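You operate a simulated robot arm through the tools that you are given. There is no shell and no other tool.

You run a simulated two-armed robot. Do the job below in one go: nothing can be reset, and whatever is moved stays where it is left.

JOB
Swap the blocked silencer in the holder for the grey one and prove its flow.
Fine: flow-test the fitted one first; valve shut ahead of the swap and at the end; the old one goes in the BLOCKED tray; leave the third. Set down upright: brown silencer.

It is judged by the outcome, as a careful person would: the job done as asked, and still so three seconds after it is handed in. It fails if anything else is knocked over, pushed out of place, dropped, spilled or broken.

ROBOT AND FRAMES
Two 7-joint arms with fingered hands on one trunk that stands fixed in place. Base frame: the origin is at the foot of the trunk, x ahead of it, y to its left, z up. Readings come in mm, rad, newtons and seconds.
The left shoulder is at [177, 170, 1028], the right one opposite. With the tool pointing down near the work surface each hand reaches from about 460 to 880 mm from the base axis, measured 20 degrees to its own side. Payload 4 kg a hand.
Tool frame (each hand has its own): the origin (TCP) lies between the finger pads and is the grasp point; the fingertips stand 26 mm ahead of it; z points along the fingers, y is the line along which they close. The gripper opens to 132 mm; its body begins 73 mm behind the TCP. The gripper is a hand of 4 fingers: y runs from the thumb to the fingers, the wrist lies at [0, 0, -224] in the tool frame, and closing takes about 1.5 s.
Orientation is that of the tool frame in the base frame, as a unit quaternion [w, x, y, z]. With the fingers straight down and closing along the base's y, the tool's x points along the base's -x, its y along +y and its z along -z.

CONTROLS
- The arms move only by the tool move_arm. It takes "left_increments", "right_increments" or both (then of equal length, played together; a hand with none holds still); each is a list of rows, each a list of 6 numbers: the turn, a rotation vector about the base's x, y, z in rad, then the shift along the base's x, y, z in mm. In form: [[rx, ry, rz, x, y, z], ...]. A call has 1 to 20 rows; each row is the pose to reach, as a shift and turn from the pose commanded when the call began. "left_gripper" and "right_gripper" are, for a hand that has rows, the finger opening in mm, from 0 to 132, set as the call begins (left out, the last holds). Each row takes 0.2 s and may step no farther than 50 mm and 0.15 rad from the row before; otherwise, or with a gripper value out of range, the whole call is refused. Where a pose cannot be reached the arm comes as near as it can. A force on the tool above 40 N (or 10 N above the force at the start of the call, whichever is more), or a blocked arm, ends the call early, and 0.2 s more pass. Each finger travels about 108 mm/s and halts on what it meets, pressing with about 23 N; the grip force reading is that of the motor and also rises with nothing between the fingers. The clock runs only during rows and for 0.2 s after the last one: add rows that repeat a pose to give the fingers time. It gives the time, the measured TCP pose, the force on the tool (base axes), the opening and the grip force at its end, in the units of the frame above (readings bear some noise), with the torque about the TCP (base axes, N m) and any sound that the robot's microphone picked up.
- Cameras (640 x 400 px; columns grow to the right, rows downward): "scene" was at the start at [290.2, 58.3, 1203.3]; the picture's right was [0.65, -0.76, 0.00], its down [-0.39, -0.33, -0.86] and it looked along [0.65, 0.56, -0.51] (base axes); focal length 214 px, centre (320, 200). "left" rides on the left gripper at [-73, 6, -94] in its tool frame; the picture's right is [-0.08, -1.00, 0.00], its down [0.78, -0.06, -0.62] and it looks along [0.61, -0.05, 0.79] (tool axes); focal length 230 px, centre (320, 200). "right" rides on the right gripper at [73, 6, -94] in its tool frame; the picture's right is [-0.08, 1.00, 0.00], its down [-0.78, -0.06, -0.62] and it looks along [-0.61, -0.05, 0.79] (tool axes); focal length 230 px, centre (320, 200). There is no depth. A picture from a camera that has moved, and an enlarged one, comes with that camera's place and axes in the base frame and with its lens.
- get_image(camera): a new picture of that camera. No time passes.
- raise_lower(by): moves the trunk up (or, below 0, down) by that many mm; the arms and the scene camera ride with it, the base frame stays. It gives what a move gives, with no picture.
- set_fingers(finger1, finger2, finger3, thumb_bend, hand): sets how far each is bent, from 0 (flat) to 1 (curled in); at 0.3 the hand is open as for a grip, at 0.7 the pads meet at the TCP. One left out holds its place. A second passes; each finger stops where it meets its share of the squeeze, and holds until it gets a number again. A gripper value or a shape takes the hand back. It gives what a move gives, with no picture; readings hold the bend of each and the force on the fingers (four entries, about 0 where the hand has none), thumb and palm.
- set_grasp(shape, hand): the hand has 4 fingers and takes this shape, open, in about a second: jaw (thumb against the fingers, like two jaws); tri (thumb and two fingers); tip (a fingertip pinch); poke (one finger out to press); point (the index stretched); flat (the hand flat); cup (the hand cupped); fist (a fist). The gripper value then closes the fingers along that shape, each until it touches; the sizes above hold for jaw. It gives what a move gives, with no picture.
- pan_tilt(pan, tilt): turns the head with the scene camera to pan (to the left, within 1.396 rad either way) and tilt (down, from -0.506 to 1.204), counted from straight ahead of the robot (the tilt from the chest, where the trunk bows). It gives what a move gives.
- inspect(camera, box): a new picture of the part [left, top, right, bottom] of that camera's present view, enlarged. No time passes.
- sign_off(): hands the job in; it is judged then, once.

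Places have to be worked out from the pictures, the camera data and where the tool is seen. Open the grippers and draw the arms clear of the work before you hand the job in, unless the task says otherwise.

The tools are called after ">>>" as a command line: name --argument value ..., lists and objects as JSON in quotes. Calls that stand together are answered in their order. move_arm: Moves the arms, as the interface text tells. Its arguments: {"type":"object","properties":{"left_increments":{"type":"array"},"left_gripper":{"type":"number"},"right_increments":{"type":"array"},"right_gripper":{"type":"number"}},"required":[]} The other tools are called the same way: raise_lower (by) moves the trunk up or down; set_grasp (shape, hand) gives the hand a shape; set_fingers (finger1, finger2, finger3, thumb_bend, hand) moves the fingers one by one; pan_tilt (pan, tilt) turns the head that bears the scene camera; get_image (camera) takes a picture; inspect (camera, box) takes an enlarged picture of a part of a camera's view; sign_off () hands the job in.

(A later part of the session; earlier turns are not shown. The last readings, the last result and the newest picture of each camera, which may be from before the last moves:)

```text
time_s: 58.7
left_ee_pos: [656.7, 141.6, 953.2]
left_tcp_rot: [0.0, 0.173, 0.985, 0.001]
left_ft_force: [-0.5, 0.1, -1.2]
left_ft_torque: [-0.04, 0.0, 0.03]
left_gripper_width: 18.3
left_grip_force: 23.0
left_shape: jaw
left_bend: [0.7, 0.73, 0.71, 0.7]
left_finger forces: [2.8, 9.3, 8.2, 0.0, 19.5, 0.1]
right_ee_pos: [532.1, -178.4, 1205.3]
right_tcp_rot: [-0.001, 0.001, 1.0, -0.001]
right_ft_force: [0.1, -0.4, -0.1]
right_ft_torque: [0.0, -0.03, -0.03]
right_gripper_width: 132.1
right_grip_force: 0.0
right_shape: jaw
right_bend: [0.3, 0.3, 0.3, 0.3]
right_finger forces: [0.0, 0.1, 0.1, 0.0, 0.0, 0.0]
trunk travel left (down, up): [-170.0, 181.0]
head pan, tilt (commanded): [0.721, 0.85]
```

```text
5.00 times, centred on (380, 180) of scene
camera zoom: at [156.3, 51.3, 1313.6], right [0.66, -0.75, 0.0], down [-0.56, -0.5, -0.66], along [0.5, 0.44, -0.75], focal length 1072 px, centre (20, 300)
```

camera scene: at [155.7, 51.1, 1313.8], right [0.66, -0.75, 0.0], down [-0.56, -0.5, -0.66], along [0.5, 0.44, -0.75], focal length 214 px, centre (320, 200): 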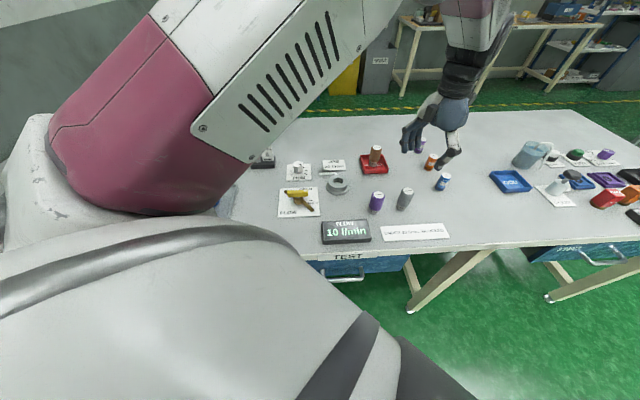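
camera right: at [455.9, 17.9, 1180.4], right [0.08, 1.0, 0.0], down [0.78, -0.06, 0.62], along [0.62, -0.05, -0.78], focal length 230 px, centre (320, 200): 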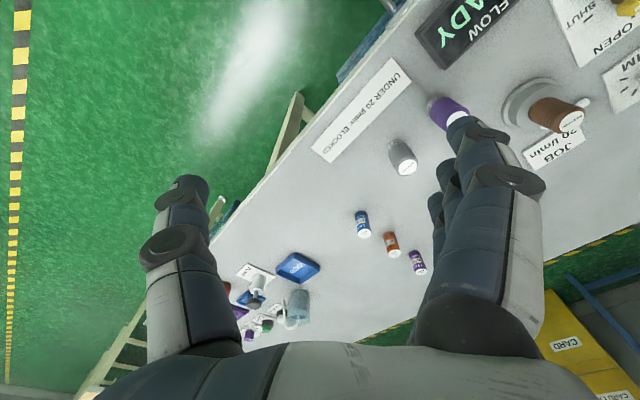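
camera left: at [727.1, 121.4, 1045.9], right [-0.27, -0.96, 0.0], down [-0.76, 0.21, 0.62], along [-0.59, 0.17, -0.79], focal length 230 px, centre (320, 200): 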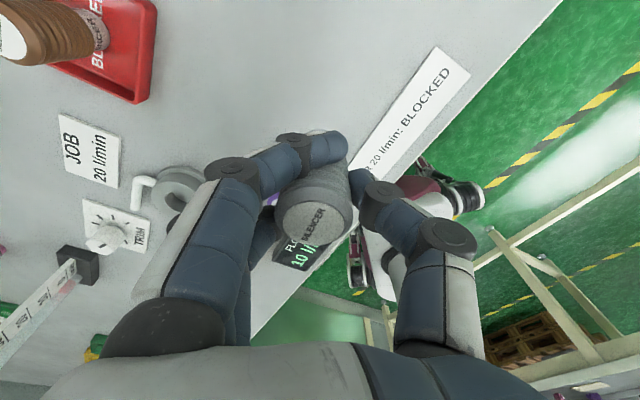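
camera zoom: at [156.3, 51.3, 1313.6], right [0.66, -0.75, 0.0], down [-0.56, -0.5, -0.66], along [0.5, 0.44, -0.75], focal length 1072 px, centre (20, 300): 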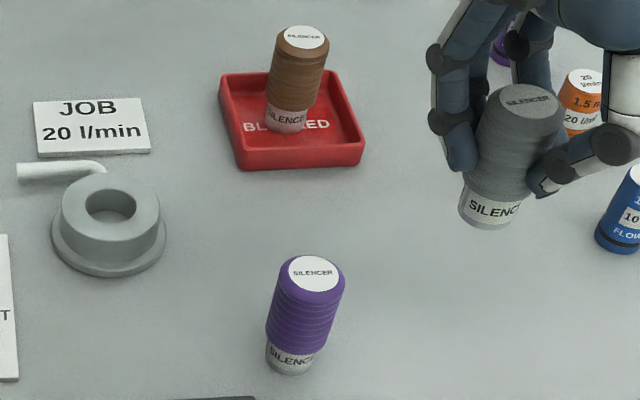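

The bore is about 35 mm across and the stub about 33 mm. The silencer has a few degrees of tilt in the grip, so I'll align carefully. First I'll carry it over the holder at z ≈ 935 with yaw back to 0, then check it from the scene and right cameras.

>>> move_arm --left_increments '[[0, 0, 0.04, -6, 20, 0], [0, 0, 0.1, -17, 57, 0], [0, 0, 0.17, -28, 95, 0], [0, 0, 0.24, -39, 133, 0], [0, 0, 0.3, -50, 170, -5], [0, 0, 0.34, -57, 195, -10], [0, 0, 0.35, -61.5, 209, -15], [0, 0, 0.35, -61.5, 209, -15]]'

>>> get_image --camera "right"

>>> get_image --camera "left"

>>> inspect --camera "scene" --box '[312, 120, 376, 200]'

```text
time_s: 60.5
left_ee_pos: [594.7, 351.1, 937.6]
left_tcp_rot: [-0.001, -0.001, 1.0, 0.001]
left_ft_force: [-0.5, 0.5, -1.6]
left_ft_torque: [-0.02, 0.02, -0.02]
left_gripper_width: 17.9
left_grip_force: 22.7
left_shape: jaw
left_bend: [0.7, 0.73, 0.71, 0.7]
left_finger forces: [3.0, 9.5, 8.7, 0.0, 19.5, 0.0]
right_ee_pos: [531.2, -178.6, 1204.3]
right_tcp_rot: [0.0, 0.0, 1.0, 0.0]
right_ft_force: [-0.3, 0.3, -0.8]
right_ft_torque: [-0.03, 0.02, 0.0]
right_gripper_width: 131.8
right_grip_force: 0.1
right_shape: jaw
right_bend: [0.3, 0.3, 0.3, 0.3]
right_finger forces: [0.0, 0.0, 0.1, 0.0, 0.0, 0.0]
trunk travel left (down, up): [-170.0, 181.0]
head pan, tilt (commanded): [0.721, 0.85]
```

```text
taken
camera right: at [458.2, -172.7, 1298.6], right [0.08, 1.0, 0.0], down [0.78, -0.06, 0.62], along [0.61, -0.05, -0.79], focal length 230 px, centre (320, 200)
```

right: 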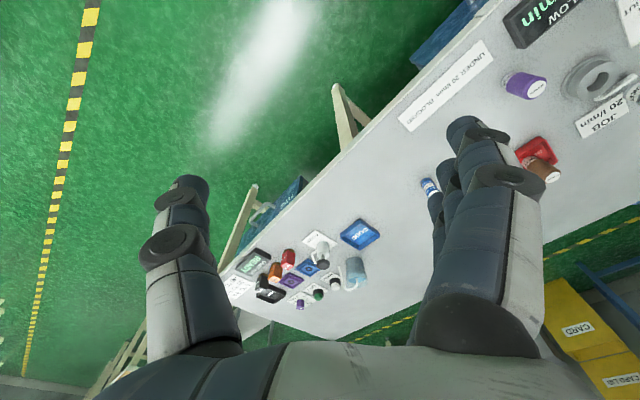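

```text
taken
camera left: at [667.2, 356.2, 1029.8], right [0.08, -1.0, 0.0], down [-0.78, -0.06, 0.62], along [-0.61, -0.05, -0.79], focal length 230 px, centre (320, 200)
```

left: 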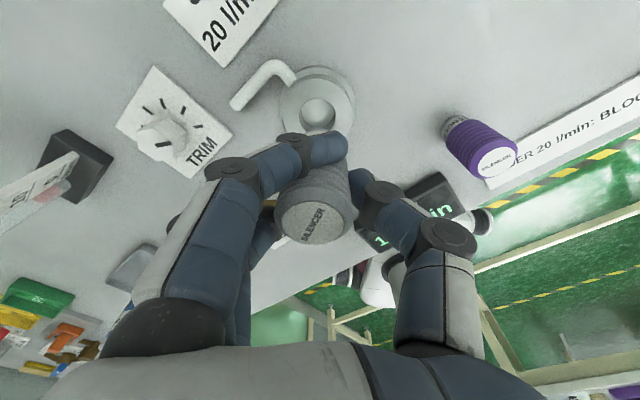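

```text
5.00 times, centred on (344, 160) of scene
camera zoom: at [156.0, 51.3, 1313.7], right [0.66, -0.75, 0.0], down [-0.56, -0.5, -0.66], along [0.5, 0.44, -0.75], focal length 1072 px, centre (200, 400)
```

zoom: 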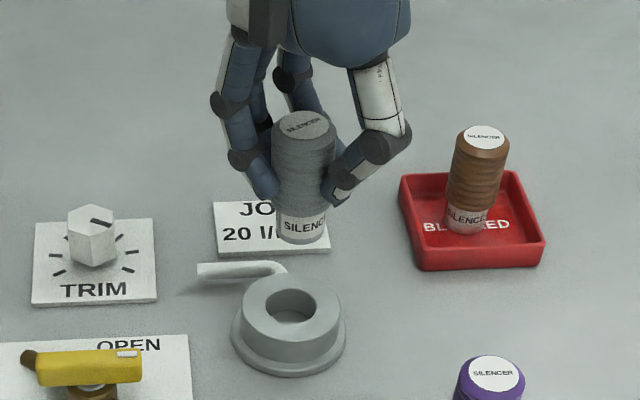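

The scene view is good. I'll move the right hand 120 mm to the left, staying well clear of the left arm, so its camera can see the silencer and holder from another direction.

>>> move_arm --right_increments '[[0, 0, 0, 0, 40, 0], [0, 0, 0, 0, 80, 0], [0, 0, 0, 0, 120, 0], [0, 0, 0, 0, 120, 0]]'

>>> get_image --camera "right"

>>> inspect --camera "scene" --box '[328, 136, 360, 176]'

```text
time_s: 61.5
left_ee_pos: [594.2, 350.4, 937.6]
left_tcp_rot: [0.0, -0.001, 1.0, 0.001]
left_ft_force: [-1.0, -1.1, 0.0]
left_ft_torque: [-0.02, -0.03, -0.01]
left_gripper_width: 18.0
left_grip_force: 22.5
left_shape: jaw
left_bend: [0.7, 0.73, 0.71, 0.7]
left_finger forces: [2.9, 9.4, 8.7, 0.0, 19.5, 0.0]
right_ee_pos: [534.2, -59.1, 1207.5]
right_tcp_rot: [0.0, 0.0, 1.0, 0.0]
right_ft_force: [0.7, -0.1, -0.9]
right_ft_torque: [0.05, 0.04, -0.02]
right_gripper_width: 131.8
right_grip_force: 0.1
right_shape: jaw
right_bend: [0.3, 0.3, 0.3, 0.3]
right_finger forces: [0.1, 0.1, 0.0, 0.0, 0.0, 0.0]
trunk travel left (down, up): [-170.0, 181.0]
head pan, tilt (commanded): [0.721, 0.85]
```

```text
taken
camera right: at [459.6, -54.1, 1301.0], right [0.08, 1.0, 0.0], down [0.78, -0.06, 0.62], along [0.61, -0.05, -0.79], focal length 230 px, centre (320, 200)
```

right: 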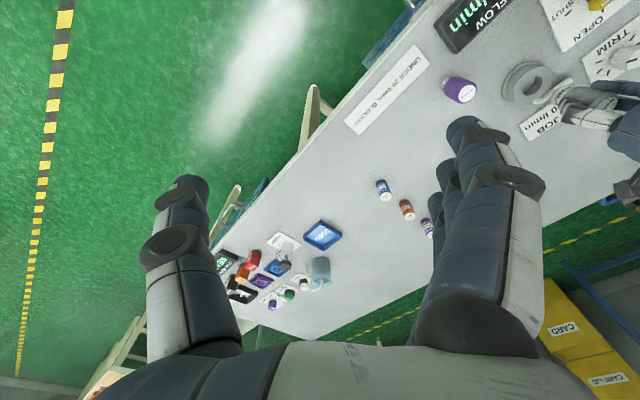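

```text
10.00 times, centred on (344, 156) of scene
camera zoom: at [155.9, 50.7, 1313.8], right [0.66, -0.75, 0.0], down [-0.56, -0.5, -0.66], along [0.5, 0.44, -0.75], focal length 2145 px, centre (80, 640)
```

zoom: 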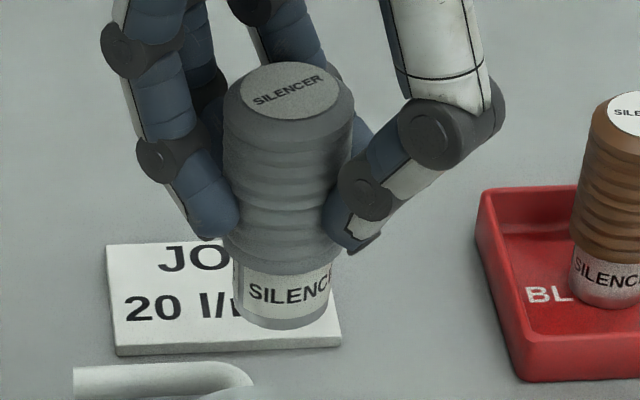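

>>> inspect --camera "right" --box '[490, 50, 640, 150]'

```text
4.00 times, centred on (565, 100) of right
camera zoom: at [459.6, -54.1, 1301.0], right [0.08, 1.0, 0.0], down [0.78, -0.06, 0.62], along [0.61, -0.05, -0.79], focal length 920 px, centre (-660, 600)
```

zoom: 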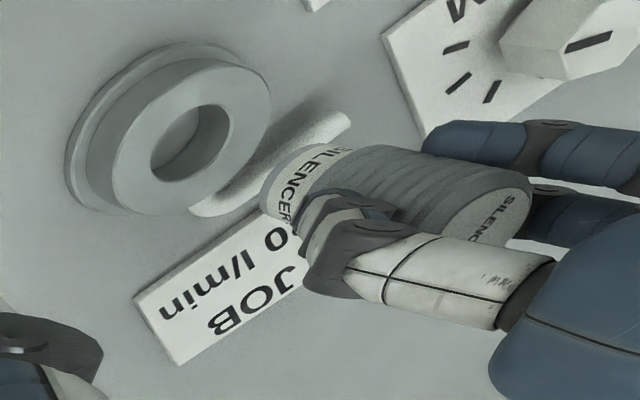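

>>> inspect --camera "right" --box '[545, 75, 635, 125]'

>>> inspect --camera "left" --box '[260, 60, 380, 250]'

```text
7.11 times, centred on (590, 100) of right
camera zoom: at [459.6, -54.1, 1301.0], right [0.08, 1.0, 0.0], down [0.78, -0.06, 0.62], along [0.61, -0.05, -0.79], focal length 1636 px, centre (-1600, 911)
```

zoom: 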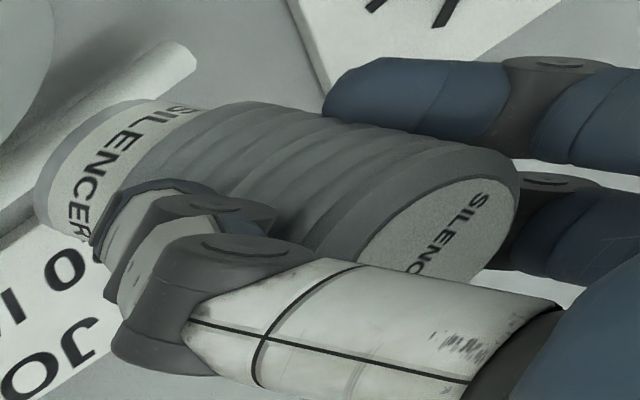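

```text
2.11 times, centred on (320, 155) of left
camera zoom: at [667.2, 355.5, 1030.1], right [0.08, -1.0, 0.0], down [-0.78, -0.06, 0.62], along [-0.61, -0.05, -0.79], focal length 484 px, centre (320, 295)
```

zoom: 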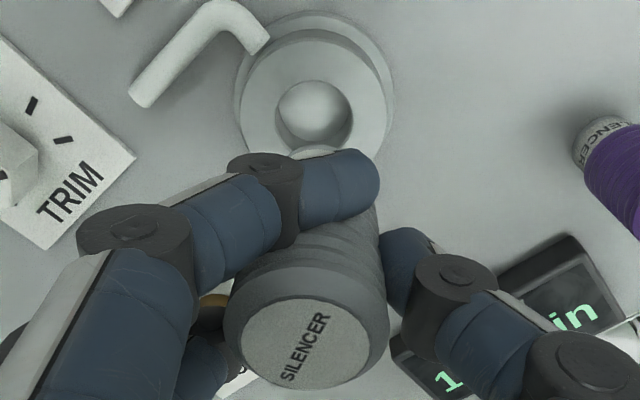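

>>> inspect --camera "left" --box '[285, 85, 355, 140]'

>>> inspect --camera "left" --box '[270, 170, 360, 250]'

```text
7.27 times, centred on (320, 112) of left
camera zoom: at [667.2, 355.5, 1030.1], right [0.08, -1.0, 0.0], down [-0.78, -0.06, 0.62], along [-0.61, -0.05, -0.79], focal length 1673 px, centre (320, 836)
```

zoom: 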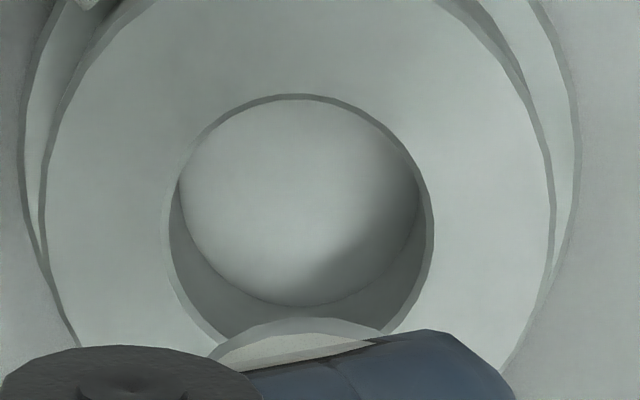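

```text
5.00 times, centred on (315, 210) of left
camera zoom: at [667.2, 355.5, 1030.1], right [0.08, -1.0, 0.0], down [-0.78, -0.06, 0.62], along [-0.61, -0.05, -0.79], focal length 1150 px, centre (345, 150)
```

zoom: 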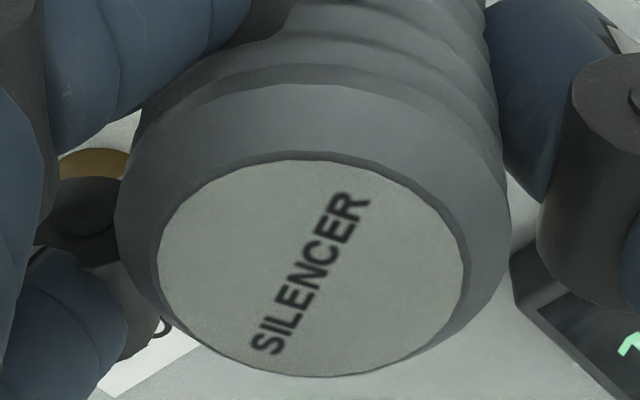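

>>> inspect --camera "left" --box '[300, 120, 340, 140]'

>>> inspect --camera "scene" --box '[332, 155, 356, 185]'

```text
16.00 times, centred on (320, 130) of left
camera zoom: at [667.2, 355.5, 1030.1], right [0.08, -1.0, 0.0], down [-0.78, -0.06, 0.62], along [-0.61, -0.05, -0.79], focal length 3681 px, centre (320, 1320)
```

zoom: 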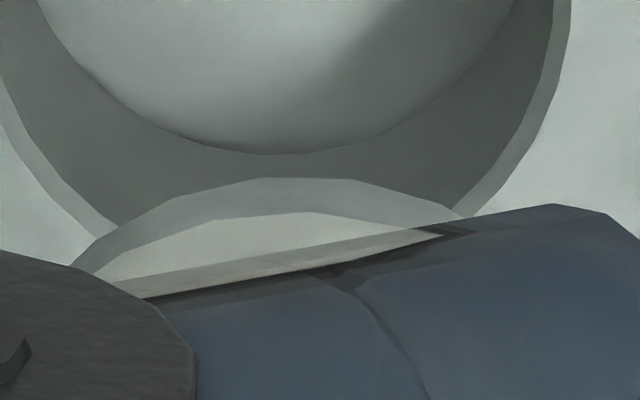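

```text
13.33 times, centred on (344, 170) of scene
camera zoom: at [155.9, 50.7, 1313.8], right [0.66, -0.75, 0.0], down [-0.56, -0.5, -0.66], along [0.5, 0.44, -0.75], focal length 2860 px, centre (0, 600)
```

zoom: 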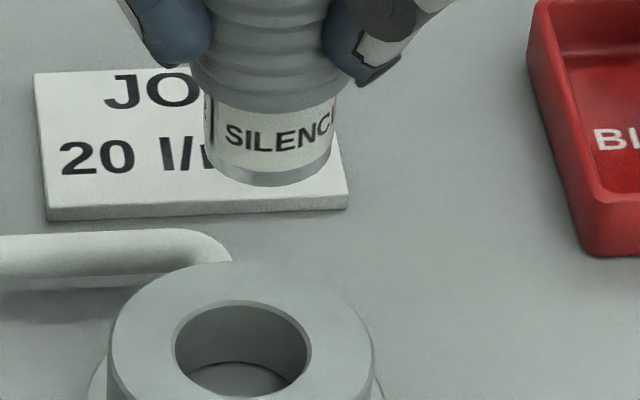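

The two views are consistent. The stub's bottom centre is about (594.4, 350.0) and the bore centre about (594.2, 352.5), with the holder top at about 810. The silencer is tilted about 2° with its bottom toward −y. I'll tilt the hand to bring the silencer vertical, correct the offset, and lower until the stub is a few mm above the bore.

>>> move_arm --left_increments '[[0.017, 0.009, 0, 0.4, 0.3, 0], [0.033, 0.017, 0, 0.8, 0.5, 0], [0.033, 0.017, 0, 0.8, 0.5, -20], [0.033, 0.017, 0, 0.8, 0.5, -40], [0.033, 0.017, 0, 0.8, 0.5, -52], [0.033, 0.017, 0, 0.8, 0.5, -58], [0.033, 0.017, 0, 0.8, 0.5, -58]]'

>>> inspect --camera "scene" --box '[328, 150, 360, 190]'

>>> inspect --camera "left" --box '[290, 100, 350, 140]'

>>> inspect --camera "right" --box '[500, 50, 620, 125]'

```text
time_s: 63.1
left_ee_pos: [595.7, 353.9, 879.5]
left_tcp_rot: [-0.008, -0.001, 1.0, 0.018]
left_ft_force: [0.0, -0.2, -1.3]
left_ft_torque: [0.01, -0.02, 0.02]
left_gripper_width: 17.9
left_grip_force: 23.1
left_shape: jaw
left_bend: [0.7, 0.73, 0.71, 0.7]
left_finger forces: [3.1, 9.5, 8.7, 0.0, 19.5, 0.0]
right_ee_pos: [532.5, -57.8, 1206.6]
right_tcp_rot: [-0.001, 0.0, 1.0, 0.001]
right_ft_force: [0.2, 0.3, 1.0]
right_ft_torque: [-0.01, 0.01, -0.01]
right_gripper_width: 131.9
right_grip_force: 0.0
right_shape: jaw
right_bend: [0.3, 0.3, 0.3, 0.3]
right_finger forces: [0.0, 0.0, 0.0, 0.0, 0.1, 0.0]
trunk travel left (down, up): [-170.0, 181.0]
head pan, tilt (commanded): [0.721, 0.85]
```

```text
10.00 times, centred on (344, 170) of scene
camera zoom: at [156.0, 51.3, 1313.7], right [0.66, -0.75, 0.0], down [-0.56, -0.5, -0.66], along [0.5, 0.44, -0.75], focal length 2145 px, centre (80, 500)
```

zoom: 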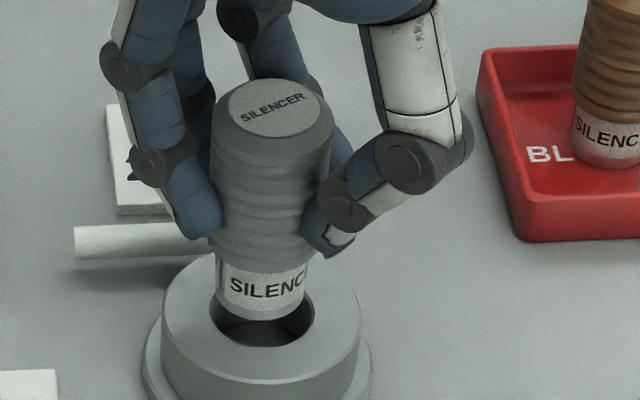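

```text
10.00 times, centred on (320, 120) of left
camera zoom: at [669.7, 354.9, 970.4], right [0.08, -1.0, -0.04], down [-0.77, -0.08, 0.63], along [-0.63, -0.02, -0.78], focal length 2301 px, centre (320, 1000)
```

zoom: 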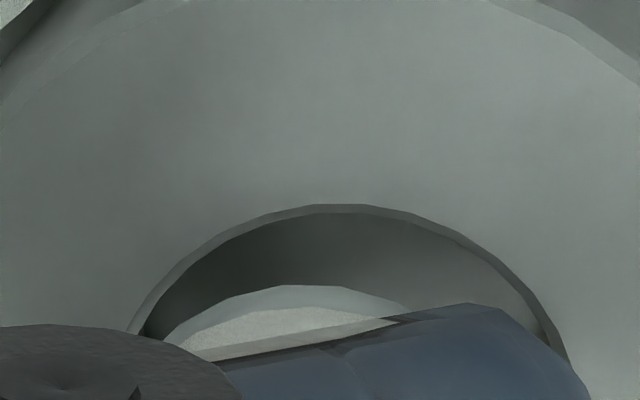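

```text
5.33 times, centred on (560, 88) of right
camera zoom: at [459.6, -53.8, 1301.0], right [0.08, 1.0, 0.0], down [0.78, -0.06, 0.62], along [0.61, -0.05, -0.79], focal length 1227 px, centre (-960, 800)
```

zoom: 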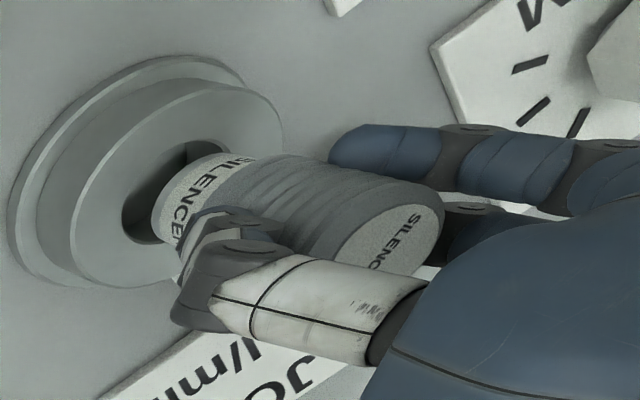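

The stub is hovering just above the bore and looks nearly centred. I'll take closer zooms to check the remaining offset.

>>> inspect --camera "scene" --box '[336, 174, 352, 188]'

>>> inspect --camera "right" --box '[510, 65, 570, 105]'

>>> inspect --camera "left" --box '[300, 116, 350, 141]'

```text
16.00 times, centred on (344, 181) of scene
camera zoom: at [156.0, 51.3, 1313.7], right [0.66, -0.75, 0.0], down [-0.56, -0.5, -0.66], along [0.5, 0.44, -0.75], focal length 3432 px, centre (-64, 504)
```

zoom: 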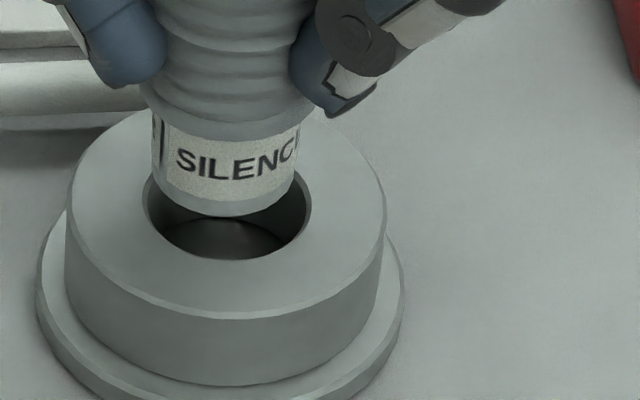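

```text
10.00 times, centred on (540, 85) of right
camera zoom: at [459.6, -53.8, 1301.0], right [0.08, 1.0, 0.0], down [0.78, -0.06, 0.62], along [0.61, -0.05, -0.79], focal length 2301 px, centre (-1880, 1350)
```

zoom: 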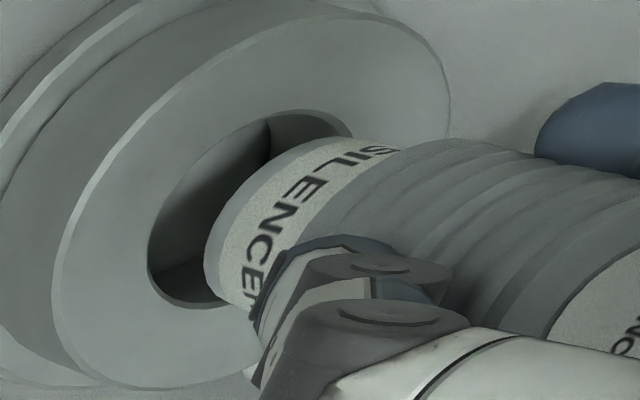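

```text
12.80 times, centred on (325, 128) of left
camera zoom: at [669.7, 354.9, 970.4], right [0.08, -1.0, -0.04], down [-0.77, -0.08, 0.63], along [-0.63, -0.02, -0.78], focal length 2945 px, centre (256, 1115)
```

zoom: 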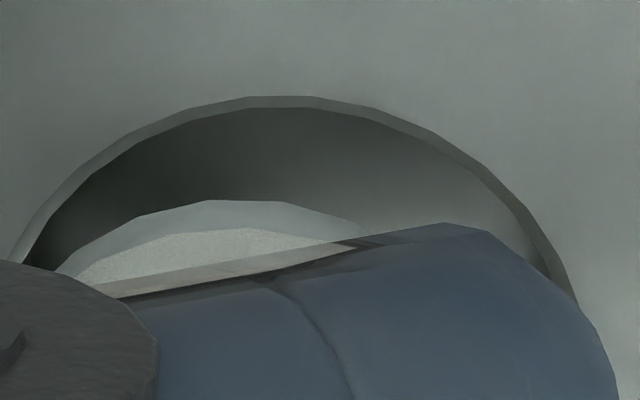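

Both views show the stub about 1.7 mm too far in +y and 0.6 mm too far in +x. I'll correct that and lower slowly into the bore, watching the forces.

>>> move_arm --left_increments '[[0, 0, 0, -0.6, -1.7, 0], [0, 0, 0, -0.6, -1.7, -3], [0, 0, 0, -0.6, -1.7, -6], [0, 0, 0, -0.6, -1.7, -9], [0, 0, 0, -0.6, -1.7, -12], [0, 0, 0, -0.6, -1.7, -14], [0, 0, 0, -0.6, -1.7, -14]]'

>>> inspect --camera "scene" --box '[332, 166, 356, 190]'

>>> inspect --camera "right" --box '[500, 55, 590, 115]'

>>> inspect --camera "left" --box '[300, 116, 350, 141]'

```text
time_s: 64.7
left_ee_pos: [595.0, 349.2, 864.7]
left_tcp_rot: [-0.01, -0.001, 1.0, 0.017]
left_ft_force: [0.2, -0.3, -1.0]
left_ft_torque: [0.01, -0.02, 0.03]
left_gripper_width: 18.1
left_grip_force: 22.7
left_shape: jaw
left_bend: [0.7, 0.73, 0.71, 0.7]
left_finger forces: [3.0, 9.5, 8.8, 0.0, 19.4, 0.0]
right_ee_pos: [532.1, -59.4, 1207.2]
right_tcp_rot: [0.0, 0.0, 1.0, 0.001]
right_ft_force: [-0.1, -0.8, 0.0]
right_ft_torque: [0.03, -0.02, -0.01]
right_gripper_width: 131.8
right_grip_force: 0.0
right_shape: jaw
right_bend: [0.3, 0.3, 0.3, 0.3]
right_finger forces: [0.1, 0.0, 0.0, 0.0, 0.1, 0.0]
trunk travel left (down, up): [-170.0, 181.0]
head pan, tilt (commanded): [0.721, 0.85]
```

```text
16.00 times, centred on (344, 178) of scene
camera zoom: at [156.0, 51.3, 1313.7], right [0.66, -0.75, 0.0], down [-0.56, -0.5, -0.66], along [0.5, 0.44, -0.75], focal length 3432 px, centre (-64, 552)
```

zoom: 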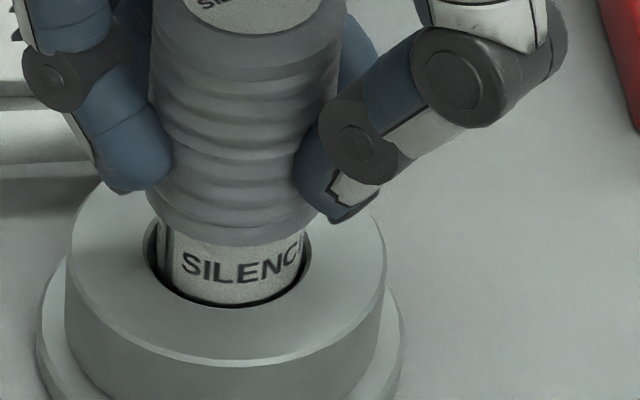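

```text
6.67 times, centred on (545, 85) of right
camera zoom: at [459.6, -53.8, 1301.0], right [0.08, 1.0, 0.0], down [0.78, -0.06, 0.62], along [0.61, -0.05, -0.79], focal length 1534 px, centre (-1180, 967)
```

zoom: 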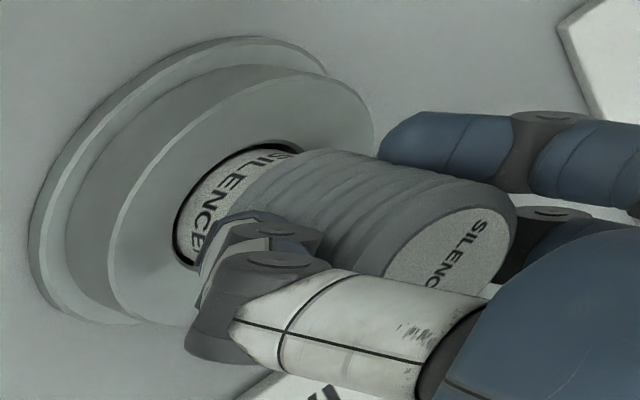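

```text
12.80 times, centred on (325, 128) of left
camera zoom: at [669.3, 352.4, 956.4], right [0.08, -1.0, -0.04], down [-0.77, -0.08, 0.63], along [-0.63, -0.02, -0.78], focal length 2945 px, centre (256, 1115)
```

zoom: 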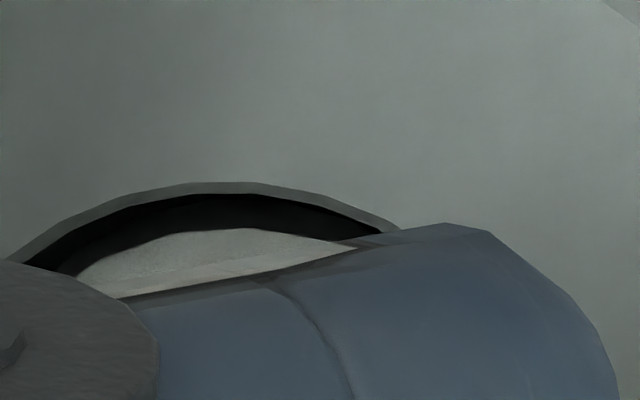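

The stub has entered the bore with no side force. I'll keep going down until it seats.

>>> move_arm --left_increments '[[0, 0, 0, 0, 0, -2.5], [0, 0, 0, 0, 0, -5], [0, 0, 0, 0, 0, -7.5], [0, 0, 0, 0, 0, -10], [0, 0, 0, 0, 0, -12], [0, 0, 0, 0, 0, -12]]'

>>> inspect --camera "scene" --box '[332, 166, 356, 190]'

```text
time_s: 66.1
left_ee_pos: [594.9, 351.2, 853.0]
left_tcp_rot: [-0.009, -0.001, 1.0, 0.018]
left_ft_force: [-0.2, -0.6, -2.1]
left_ft_torque: [0.0, 0.01, 0.01]
left_gripper_width: 17.8
left_grip_force: 23.0
left_shape: jaw
left_bend: [0.7, 0.73, 0.71, 0.7]
left_finger forces: [3.1, 9.6, 8.8, 0.0, 19.4, 0.0]
right_ee_pos: [532.8, -60.0, 1207.5]
right_tcp_rot: [0.0, 0.0, 1.0, 0.0]
right_ft_force: [-1.3, 0.6, 0.1]
right_ft_torque: [-0.04, 0.0, -0.01]
right_gripper_width: 131.9
right_grip_force: 0.1
right_shape: jaw
right_bend: [0.3, 0.3, 0.3, 0.3]
right_finger forces: [0.1, 0.0, 0.0, 0.0, 0.0, 0.1]
trunk travel left (down, up): [-170.0, 181.0]
head pan, tilt (commanded): [0.721, 0.85]
```

```text
16.00 times, centred on (344, 178) of scene
camera zoom: at [156.0, 51.3, 1313.7], right [0.66, -0.75, 0.0], down [-0.56, -0.5, -0.66], along [0.5, 0.44, -0.75], focal length 3432 px, centre (-64, 552)
```

zoom: 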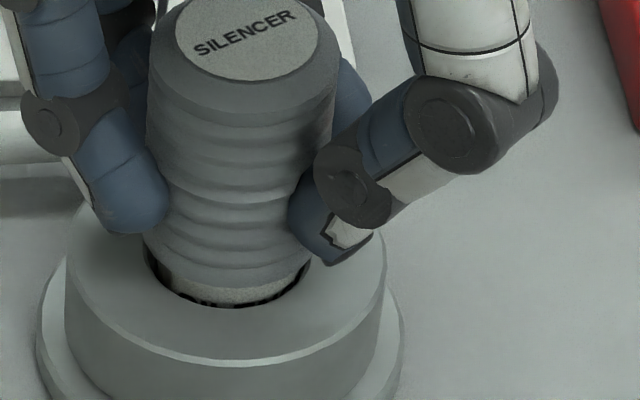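

It's nearly seated with only a few mm left. I'll continue in 1 mm steps until it touches.

>>> move_arm --left_increments '[[0, 0, 0, 0, 0, -1], [0, 0, 0, 0, 0, -2], [0, 0, 0, 0, 0, -3], [0, 0, 0, 0, 0, -3]]'

>>> inspect --camera "scene" --box '[332, 166, 356, 190]'

```text
time_s: 67.1
left_ee_pos: [594.7, 350.3, 849.3]
left_tcp_rot: [-0.009, 0.0, 1.0, 0.017]
left_ft_force: [0.9, -1.3, -0.6]
left_ft_torque: [0.02, 0.02, -0.01]
left_gripper_width: 17.7
left_grip_force: 23.1
left_shape: jaw
left_bend: [0.7, 0.73, 0.71, 0.7]
left_finger forces: [3.1, 9.5, 8.9, 0.0, 19.5, 0.1]
right_ee_pos: [534.0, -59.4, 1207.4]
right_tcp_rot: [0.0, 0.0, 1.0, 0.0]
right_ft_force: [0.2, 0.4, -0.9]
right_ft_torque: [0.01, -0.01, -0.01]
right_gripper_width: 132.0
right_grip_force: 0.2
right_shape: jaw
right_bend: [0.3, 0.3, 0.3, 0.3]
right_finger forces: [0.1, 0.0, 0.0, 0.0, 0.0, 0.1]
trunk travel left (down, up): [-170.0, 181.0]
head pan, tilt (commanded): [0.721, 0.85]
```

```text
16.00 times, centred on (344, 178) of scene
camera zoom: at [156.0, 51.3, 1313.7], right [0.66, -0.75, 0.0], down [-0.56, -0.5, -0.66], along [0.5, 0.44, -0.75], focal length 3432 px, centre (-64, 552)
```

zoom: 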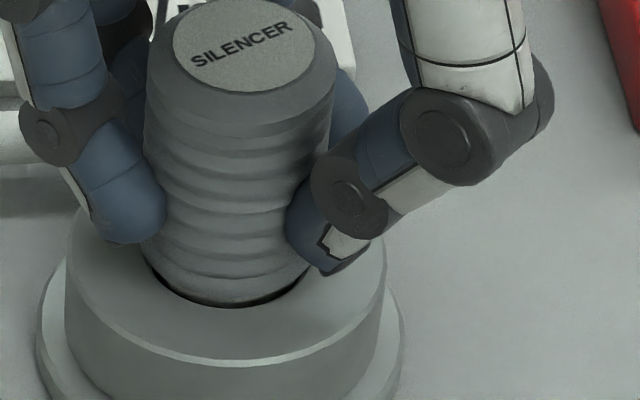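

There's still no contact force, so I'll go on in 1 mm steps.

>>> move_arm --left_increments '[[0, 0, 0, 0, 0, -1], [0, 0, 0, 0, 0, -2], [0, 0, 0, 0, 0, -2]]'

>>> inspect --camera "scene" --box '[332, 166, 356, 190]'

```text
time_s: 67.9
left_ee_pos: [595.8, 349.9, 848.4]
left_tcp_rot: [-0.007, -0.001, 1.0, 0.017]
left_ft_force: [1.2, 0.7, 9.8]
left_ft_torque: [0.06, 0.01, 0.0]
left_gripper_width: 18.4
left_grip_force: 23.1
left_shape: jaw
left_bend: [0.7, 0.73, 0.71, 0.71]
left_finger forces: [4.0, 10.3, 9.9, 0.0, 21.2, 0.0]
right_ee_pos: [532.8, -59.4, 1208.1]
right_tcp_rot: [0.0, 0.0, 1.0, 0.0]
right_ft_force: [0.4, 0.0, 0.2]
right_ft_torque: [0.02, 0.0, 0.0]
right_gripper_width: 131.6
right_grip_force: 0.1
right_shape: jaw
right_bend: [0.3, 0.3, 0.3, 0.3]
right_finger forces: [0.0, 0.1, 0.0, 0.0, 0.0, 0.0]
trunk travel left (down, up): [-170.0, 181.0]
head pan, tilt (commanded): [0.721, 0.85]
```

```text
16.00 times, centred on (344, 178) of scene
camera zoom: at [155.2, 51.0, 1314.0], right [0.66, -0.75, 0.0], down [-0.56, -0.5, -0.66], along [0.5, 0.44, -0.75], focal length 3432 px, centre (-64, 552)
```

zoom: 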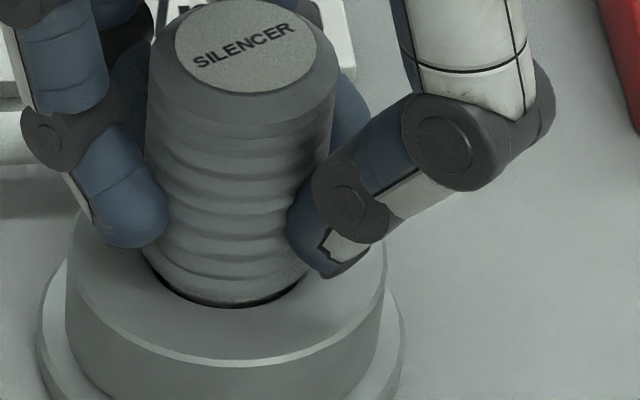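

It has seated with about 10 N of contact at TCP z ≈ 848, as expected. I'll ease 1 mm and open the fingers.

>>> move_arm --left_increments '[[0, 0, 0, 0, 0, 1], [0, 0, 0, 0, 0, 1], [0, 0, 0, 0, 0, 1], [0, 0, 0, 0, 0, 1], [0, 0, 0, 0, 0, 1]]' --left_gripper 72

>>> inspect --camera "scene" --box '[325, 150, 365, 190]'

>>> get_image --camera "left"

```text
time_s: 69.1
left_ee_pos: [595.2, 351.6, 847.8]
left_tcp_rot: [-0.008, 0.0, 1.0, 0.017]
left_ft_force: [0.4, 0.1, 0.3]
left_ft_torque: [0.01, -0.04, -0.03]
left_gripper_width: 71.2
left_grip_force: 0.1
left_shape: jaw
left_bend: [0.72, 0.72, 0.72, 0.7]
left_finger forces: [0.0, 0.1, 0.1, 0.0, 0.0, 0.0]
right_ee_pos: [532.4, -59.8, 1207.7]
right_tcp_rot: [0.001, 0.0, 1.0, 0.0]
right_ft_force: [0.1, -0.4, 0.2]
right_ft_torque: [0.01, -0.01, 0.01]
right_gripper_width: 131.9
right_grip_force: 0.0
right_shape: jaw
right_bend: [0.3, 0.3, 0.3, 0.3]
right_finger forces: [0.0, 0.0, 0.0, 0.0, 0.0, 0.1]
trunk travel left (down, up): [-170.0, 181.0]
head pan, tilt (commanded): [0.721, 0.85]
```

```text
10.00 times, centred on (345, 170) of scene
camera zoom: at [156.0, 51.4, 1313.7], right [0.66, -0.75, 0.0], down [-0.56, -0.5, -0.66], along [0.5, 0.44, -0.75], focal length 2145 px, centre (70, 500)
```

zoom: 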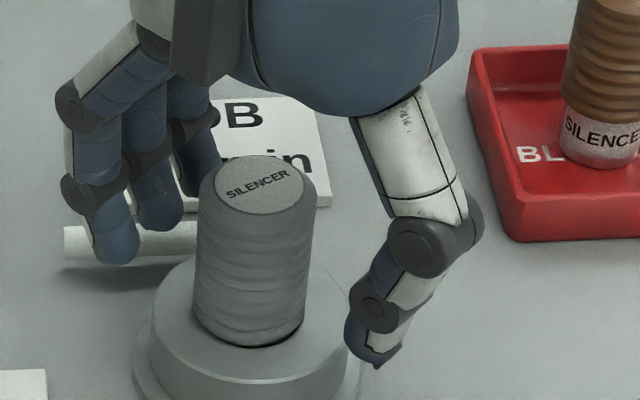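

```text
taken
camera left: at [669.0, 352.7, 939.7], right [0.08, -1.0, -0.04], down [-0.77, -0.08, 0.63], along [-0.63, -0.02, -0.78], focal length 230 px, centre (320, 200)
```

left: 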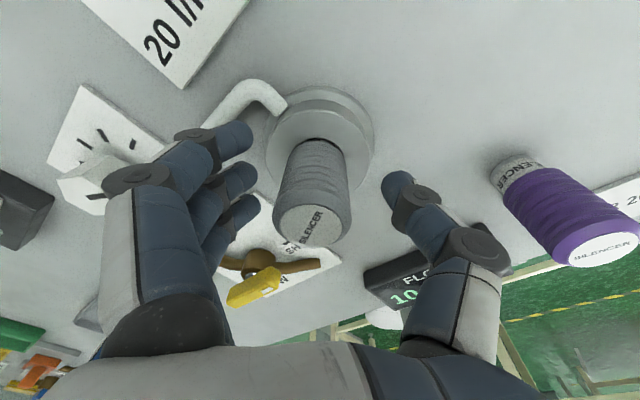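

Grey is seated in the holder. I'll rise straight up, undo the hand tilt once clear, and check the seating.

>>> move_arm --left_increments '[[0, 0, 0, 0, 0, 20], [0, 0, 0, 0, 0, 50], [0, 0, 0, 0, 0, 85], [-0.017, -0.009, 0, 0, 0, 110], [-0.034, -0.017, 0, 0, 0, 140], [-0.034, -0.017, 0, 0, 0, 150]]'

>>> inspect --camera "scene" --box '[315, 150, 365, 195]'

>>> get_image --camera "left"

>>> inspect --camera "right" --box '[430, 0, 640, 140]'

```text
time_s: 70.5
left_ee_pos: [596.0, 349.4, 997.8]
left_tcp_rot: [0.0, -0.002, 1.0, 0.001]
left_ft_force: [0.6, 0.0, 0.3]
left_ft_torque: [0.01, -0.03, 0.03]
left_gripper_width: 71.5
left_grip_force: 0.0
left_shape: jaw
left_bend: [0.72, 0.72, 0.72, 0.7]
left_finger forces: [0.0, 0.0, 0.0, 0.1, 0.0, 0.1]
right_ee_pos: [532.8, -59.1, 1207.6]
right_tcp_rot: [-0.001, 0.0, 1.0, 0.0]
right_ft_force: [-0.2, -0.3, 0.2]
right_ft_torque: [-0.02, 0.01, 0.01]
right_gripper_width: 131.8
right_grip_force: 0.1
right_shape: jaw
right_bend: [0.3, 0.3, 0.3, 0.3]
right_finger forces: [0.1, 0.0, 0.0, 0.1, 0.1, 0.0]
trunk travel left (down, up): [-170.0, 181.0]
head pan, tilt (commanded): [0.721, 0.85]
```

```text
8.89 times, centred on (340, 172) of scene
camera zoom: at [156.2, 51.4, 1313.6], right [0.66, -0.75, 0.0], down [-0.56, -0.5, -0.66], along [0.5, 0.44, -0.75], focal length 1906 px, centre (142, 444)
```

zoom: 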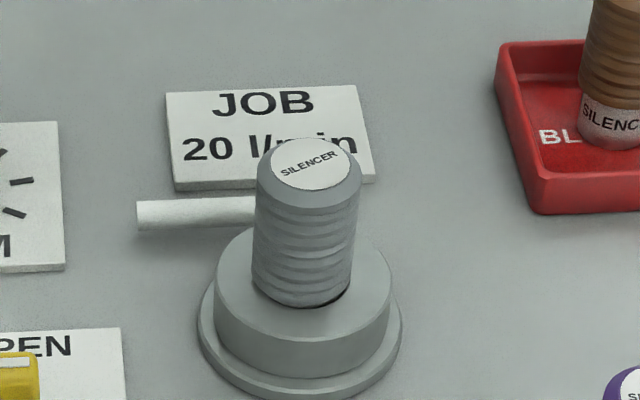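

```text
taken
camera left: at [667.7, 355.1, 1090.9], right [0.08, -1.0, 0.0], down [-0.78, -0.06, 0.62], along [-0.61, -0.05, -0.79], focal length 230 px, centre (320, 200)
```

left: 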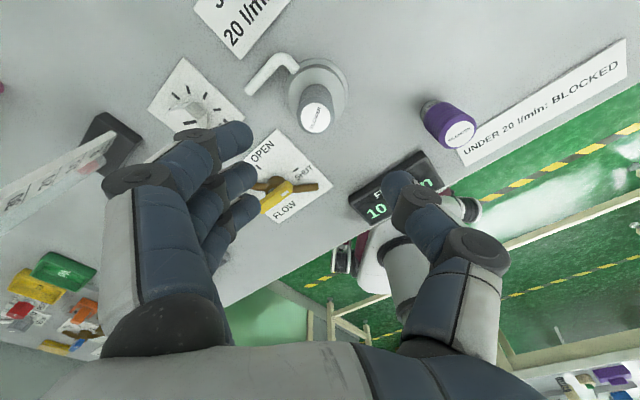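

```text
2.86 times, centred on (535, 70) of right
camera zoom: at [459.9, -53.7, 1300.8], right [0.08, 1.0, 0.0], down [0.79, -0.06, 0.62], along [0.61, -0.05, -0.79], focal length 657 px, centre (-294, 571)
```

zoom: 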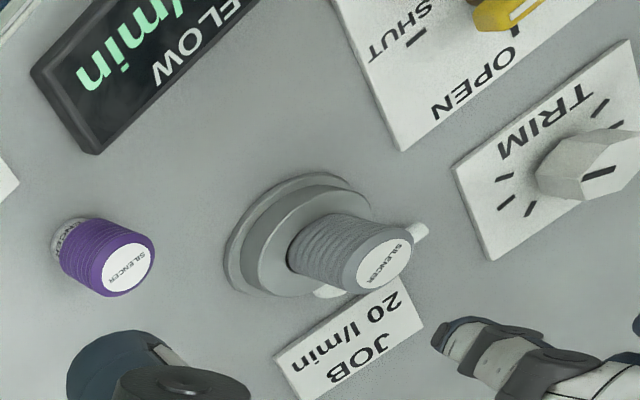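

Grey stands vertical at the same seated height brown had. Now I'll go back over the valve at yaw −45° to prove the flow.

>>> move_arm --left_increments '[[0, 0, -0.12, -22, 9, 0], [0, 0, -0.25, -46, 18, 0], [0, 0, -0.38, -70, 27, 0], [0, 0, -0.51, -94, 37, -4], [0, 0, -0.64, -117, 46, -8], [0, 0, -0.77, -137, 54, -12], [0, 0, -0.785, -138.7, 54.7, -14], [0, 0, -0.785, -138.7, 54.7, -14]]' --left_gripper 55

>>> get_image --camera "left"

>>> get_image --camera "scene"

```text
time_s: 72.3
left_ee_pos: [457.5, 404.6, 984.7]
left_tcp_rot: [-0.001, 0.383, 0.924, 0.001]
left_ft_force: [0.4, 0.3, 0.1]
left_ft_torque: [-0.02, -0.02, -0.02]
left_gripper_width: 55.7
left_grip_force: 0.1
left_shape: jaw
left_bend: [0.73, 0.73, 0.73, 0.7]
left_finger forces: [0.0, 0.1, 0.1, 0.0, 0.0, 0.0]
right_ee_pos: [532.4, -59.8, 1207.7]
right_tcp_rot: [0.0, 0.0, 1.0, 0.0]
right_ft_force: [0.7, -0.2, -1.0]
right_ft_torque: [0.01, 0.0, -0.03]
right_gripper_width: 132.0
right_grip_force: 0.0
right_shape: jaw
right_bend: [0.3, 0.3, 0.3, 0.3]
right_finger forces: [0.0, 0.1, 0.0, 0.0, 0.0, 0.0]
trunk travel left (down, up): [-170.0, 181.0]
head pan, tilt (commanded): [0.721, 0.85]
```

```text
taken
camera left: at [511.9, 356.7, 1077.6], right [-0.65, -0.76, 0.0], down [-0.6, 0.51, 0.62], along [-0.47, 0.4, -0.79], focal length 230 px, centre (320, 200)
```

left: 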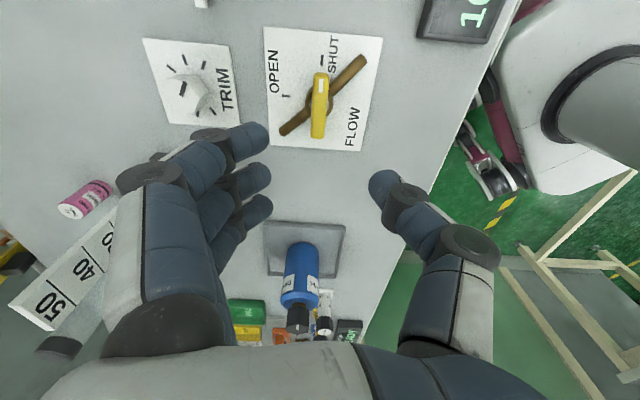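

```text
taken
camera scene: at [155.8, 51.4, 1313.8], right [0.66, -0.75, 0.0], down [-0.56, -0.5, -0.66], along [0.5, 0.44, -0.75], focal length 214 px, centre (320, 200)
```

scene: 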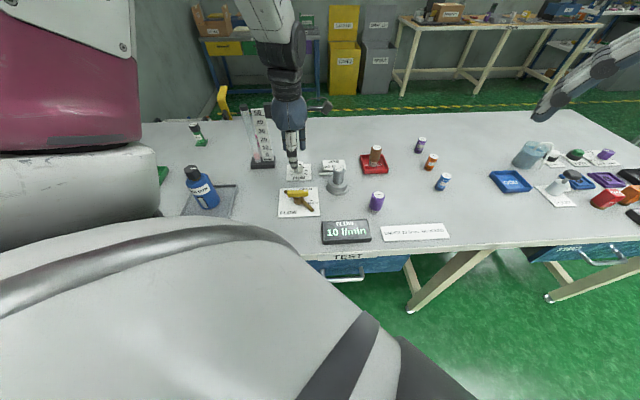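

The hand is centred over the handle as before. I'll go down around it to TCP z ≈ 841.

>>> move_arm --left_increments '[[0, 0, 0, 0, 0.5, -40], [0, 0, 0, -0.5, 0.5, -80], [0, 0, 0, -0.5, 0.5, -110], [0, 0, 0, -0.5, 0.5, -130], [0, 0, 0, -0.5, 0.5, -143], [0, 0, 0, -0.5, 0.5, -143]]'

>>> get_image --camera "left"

>>> inspect --camera "scene" --box '[260, 150, 340, 210]'

```text
time_s: 73.7
left_ee_pos: [457.2, 405.5, 842.3]
left_tcp_rot: [0.001, 0.382, 0.924, 0.001]
left_ft_force: [-0.4, -0.6, -0.3]
left_ft_torque: [0.03, 0.01, 0.01]
left_gripper_width: 55.7
left_grip_force: 0.1
left_shape: jaw
left_bend: [0.73, 0.73, 0.73, 0.7]
left_finger forces: [0.0, 0.0, 0.0, 0.0, 0.1, 0.0]
right_ee_pos: [532.4, -59.6, 1208.1]
right_tcp_rot: [0.0, 0.0, 1.0, 0.0]
right_ft_force: [-0.1, -0.4, 0.0]
right_ft_torque: [-0.01, 0.01, 0.05]
right_gripper_width: 132.0
right_grip_force: 0.0
right_shape: jaw
right_bend: [0.3, 0.3, 0.3, 0.3]
right_finger forces: [0.0, 0.0, 0.0, 0.1, 0.0, 0.0]
trunk travel left (down, up): [-170.0, 181.0]
head pan, tilt (commanded): [0.721, 0.85]
```

```text
taken
camera left: at [511.4, 357.6, 935.0], right [-0.65, -0.76, 0.0], down [-0.6, 0.51, 0.62], along [-0.47, 0.4, -0.79], focal length 230 px, centre (320, 200)
```

left: 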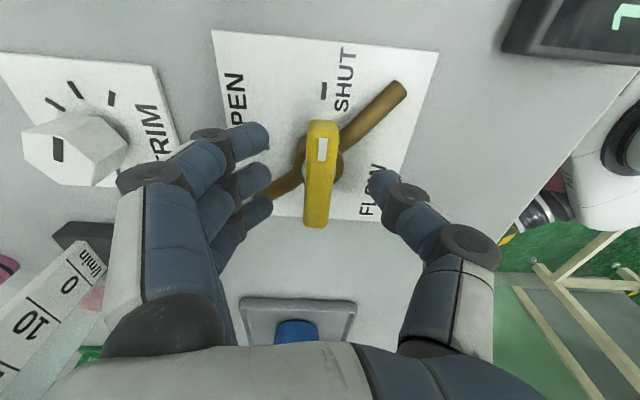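

```text
6.67 times, centred on (300, 180) of scene
camera zoom: at [155.7, 51.2, 1313.8], right [0.66, -0.75, 0.0], down [-0.56, -0.5, -0.66], along [0.5, 0.44, -0.75], focal length 1430 px, centre (453, 333)
```

zoom: 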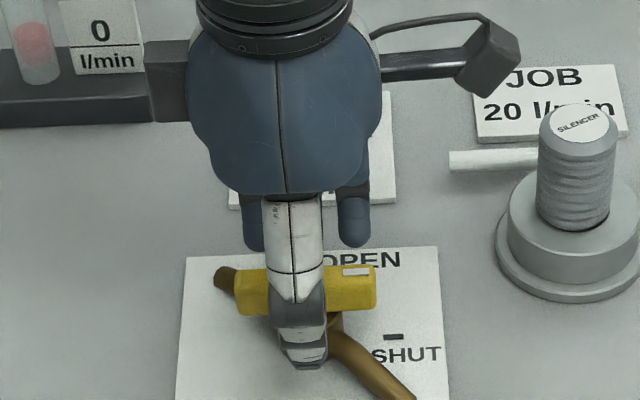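

This matches the first grasp. I'll close on the handle.

>>> move_arm --left_increments '[[0, 0, 0, 0, 0, 0], [0, 0, 0, 0, 0, 0], [0, 0, 0, 0, 0, 0], [0, 0, 0, 0, 0, 0], [0, 0, 0, 0, 0, 0], [0, 0, 0, 0, 0, 0]]' --left_gripper 6

```text
time_s: 75.1
left_ee_pos: [455.9, 406.1, 840.7]
left_tcp_rot: [0.0, 0.381, 0.925, 0.0]
left_ft_force: [2.4, 1.7, -2.5]
left_ft_torque: [0.05, -0.09, 0.0]
left_gripper_width: 9.5
left_grip_force: 22.6
left_shape: jaw
left_bend: [0.71, 0.71, 0.71, 0.7]
left_finger forces: [7.6, 7.5, 7.6, 0.0, 19.9, 0.0]
right_ee_pos: [533.4, -59.2, 1207.7]
right_tcp_rot: [0.0, 0.0, 1.0, 0.0]
right_ft_force: [0.1, 0.3, 0.0]
right_ft_torque: [0.01, 0.0, 0.02]
right_gripper_width: 131.8
right_grip_force: 0.0
right_shape: jaw
right_bend: [0.3, 0.3, 0.3, 0.3]
right_finger forces: [0.1, 0.0, 0.0, 0.0, 0.0, 0.0]
trunk travel left (down, up): [-170.0, 181.0]
head pan, tilt (commanded): [0.721, 0.85]
```

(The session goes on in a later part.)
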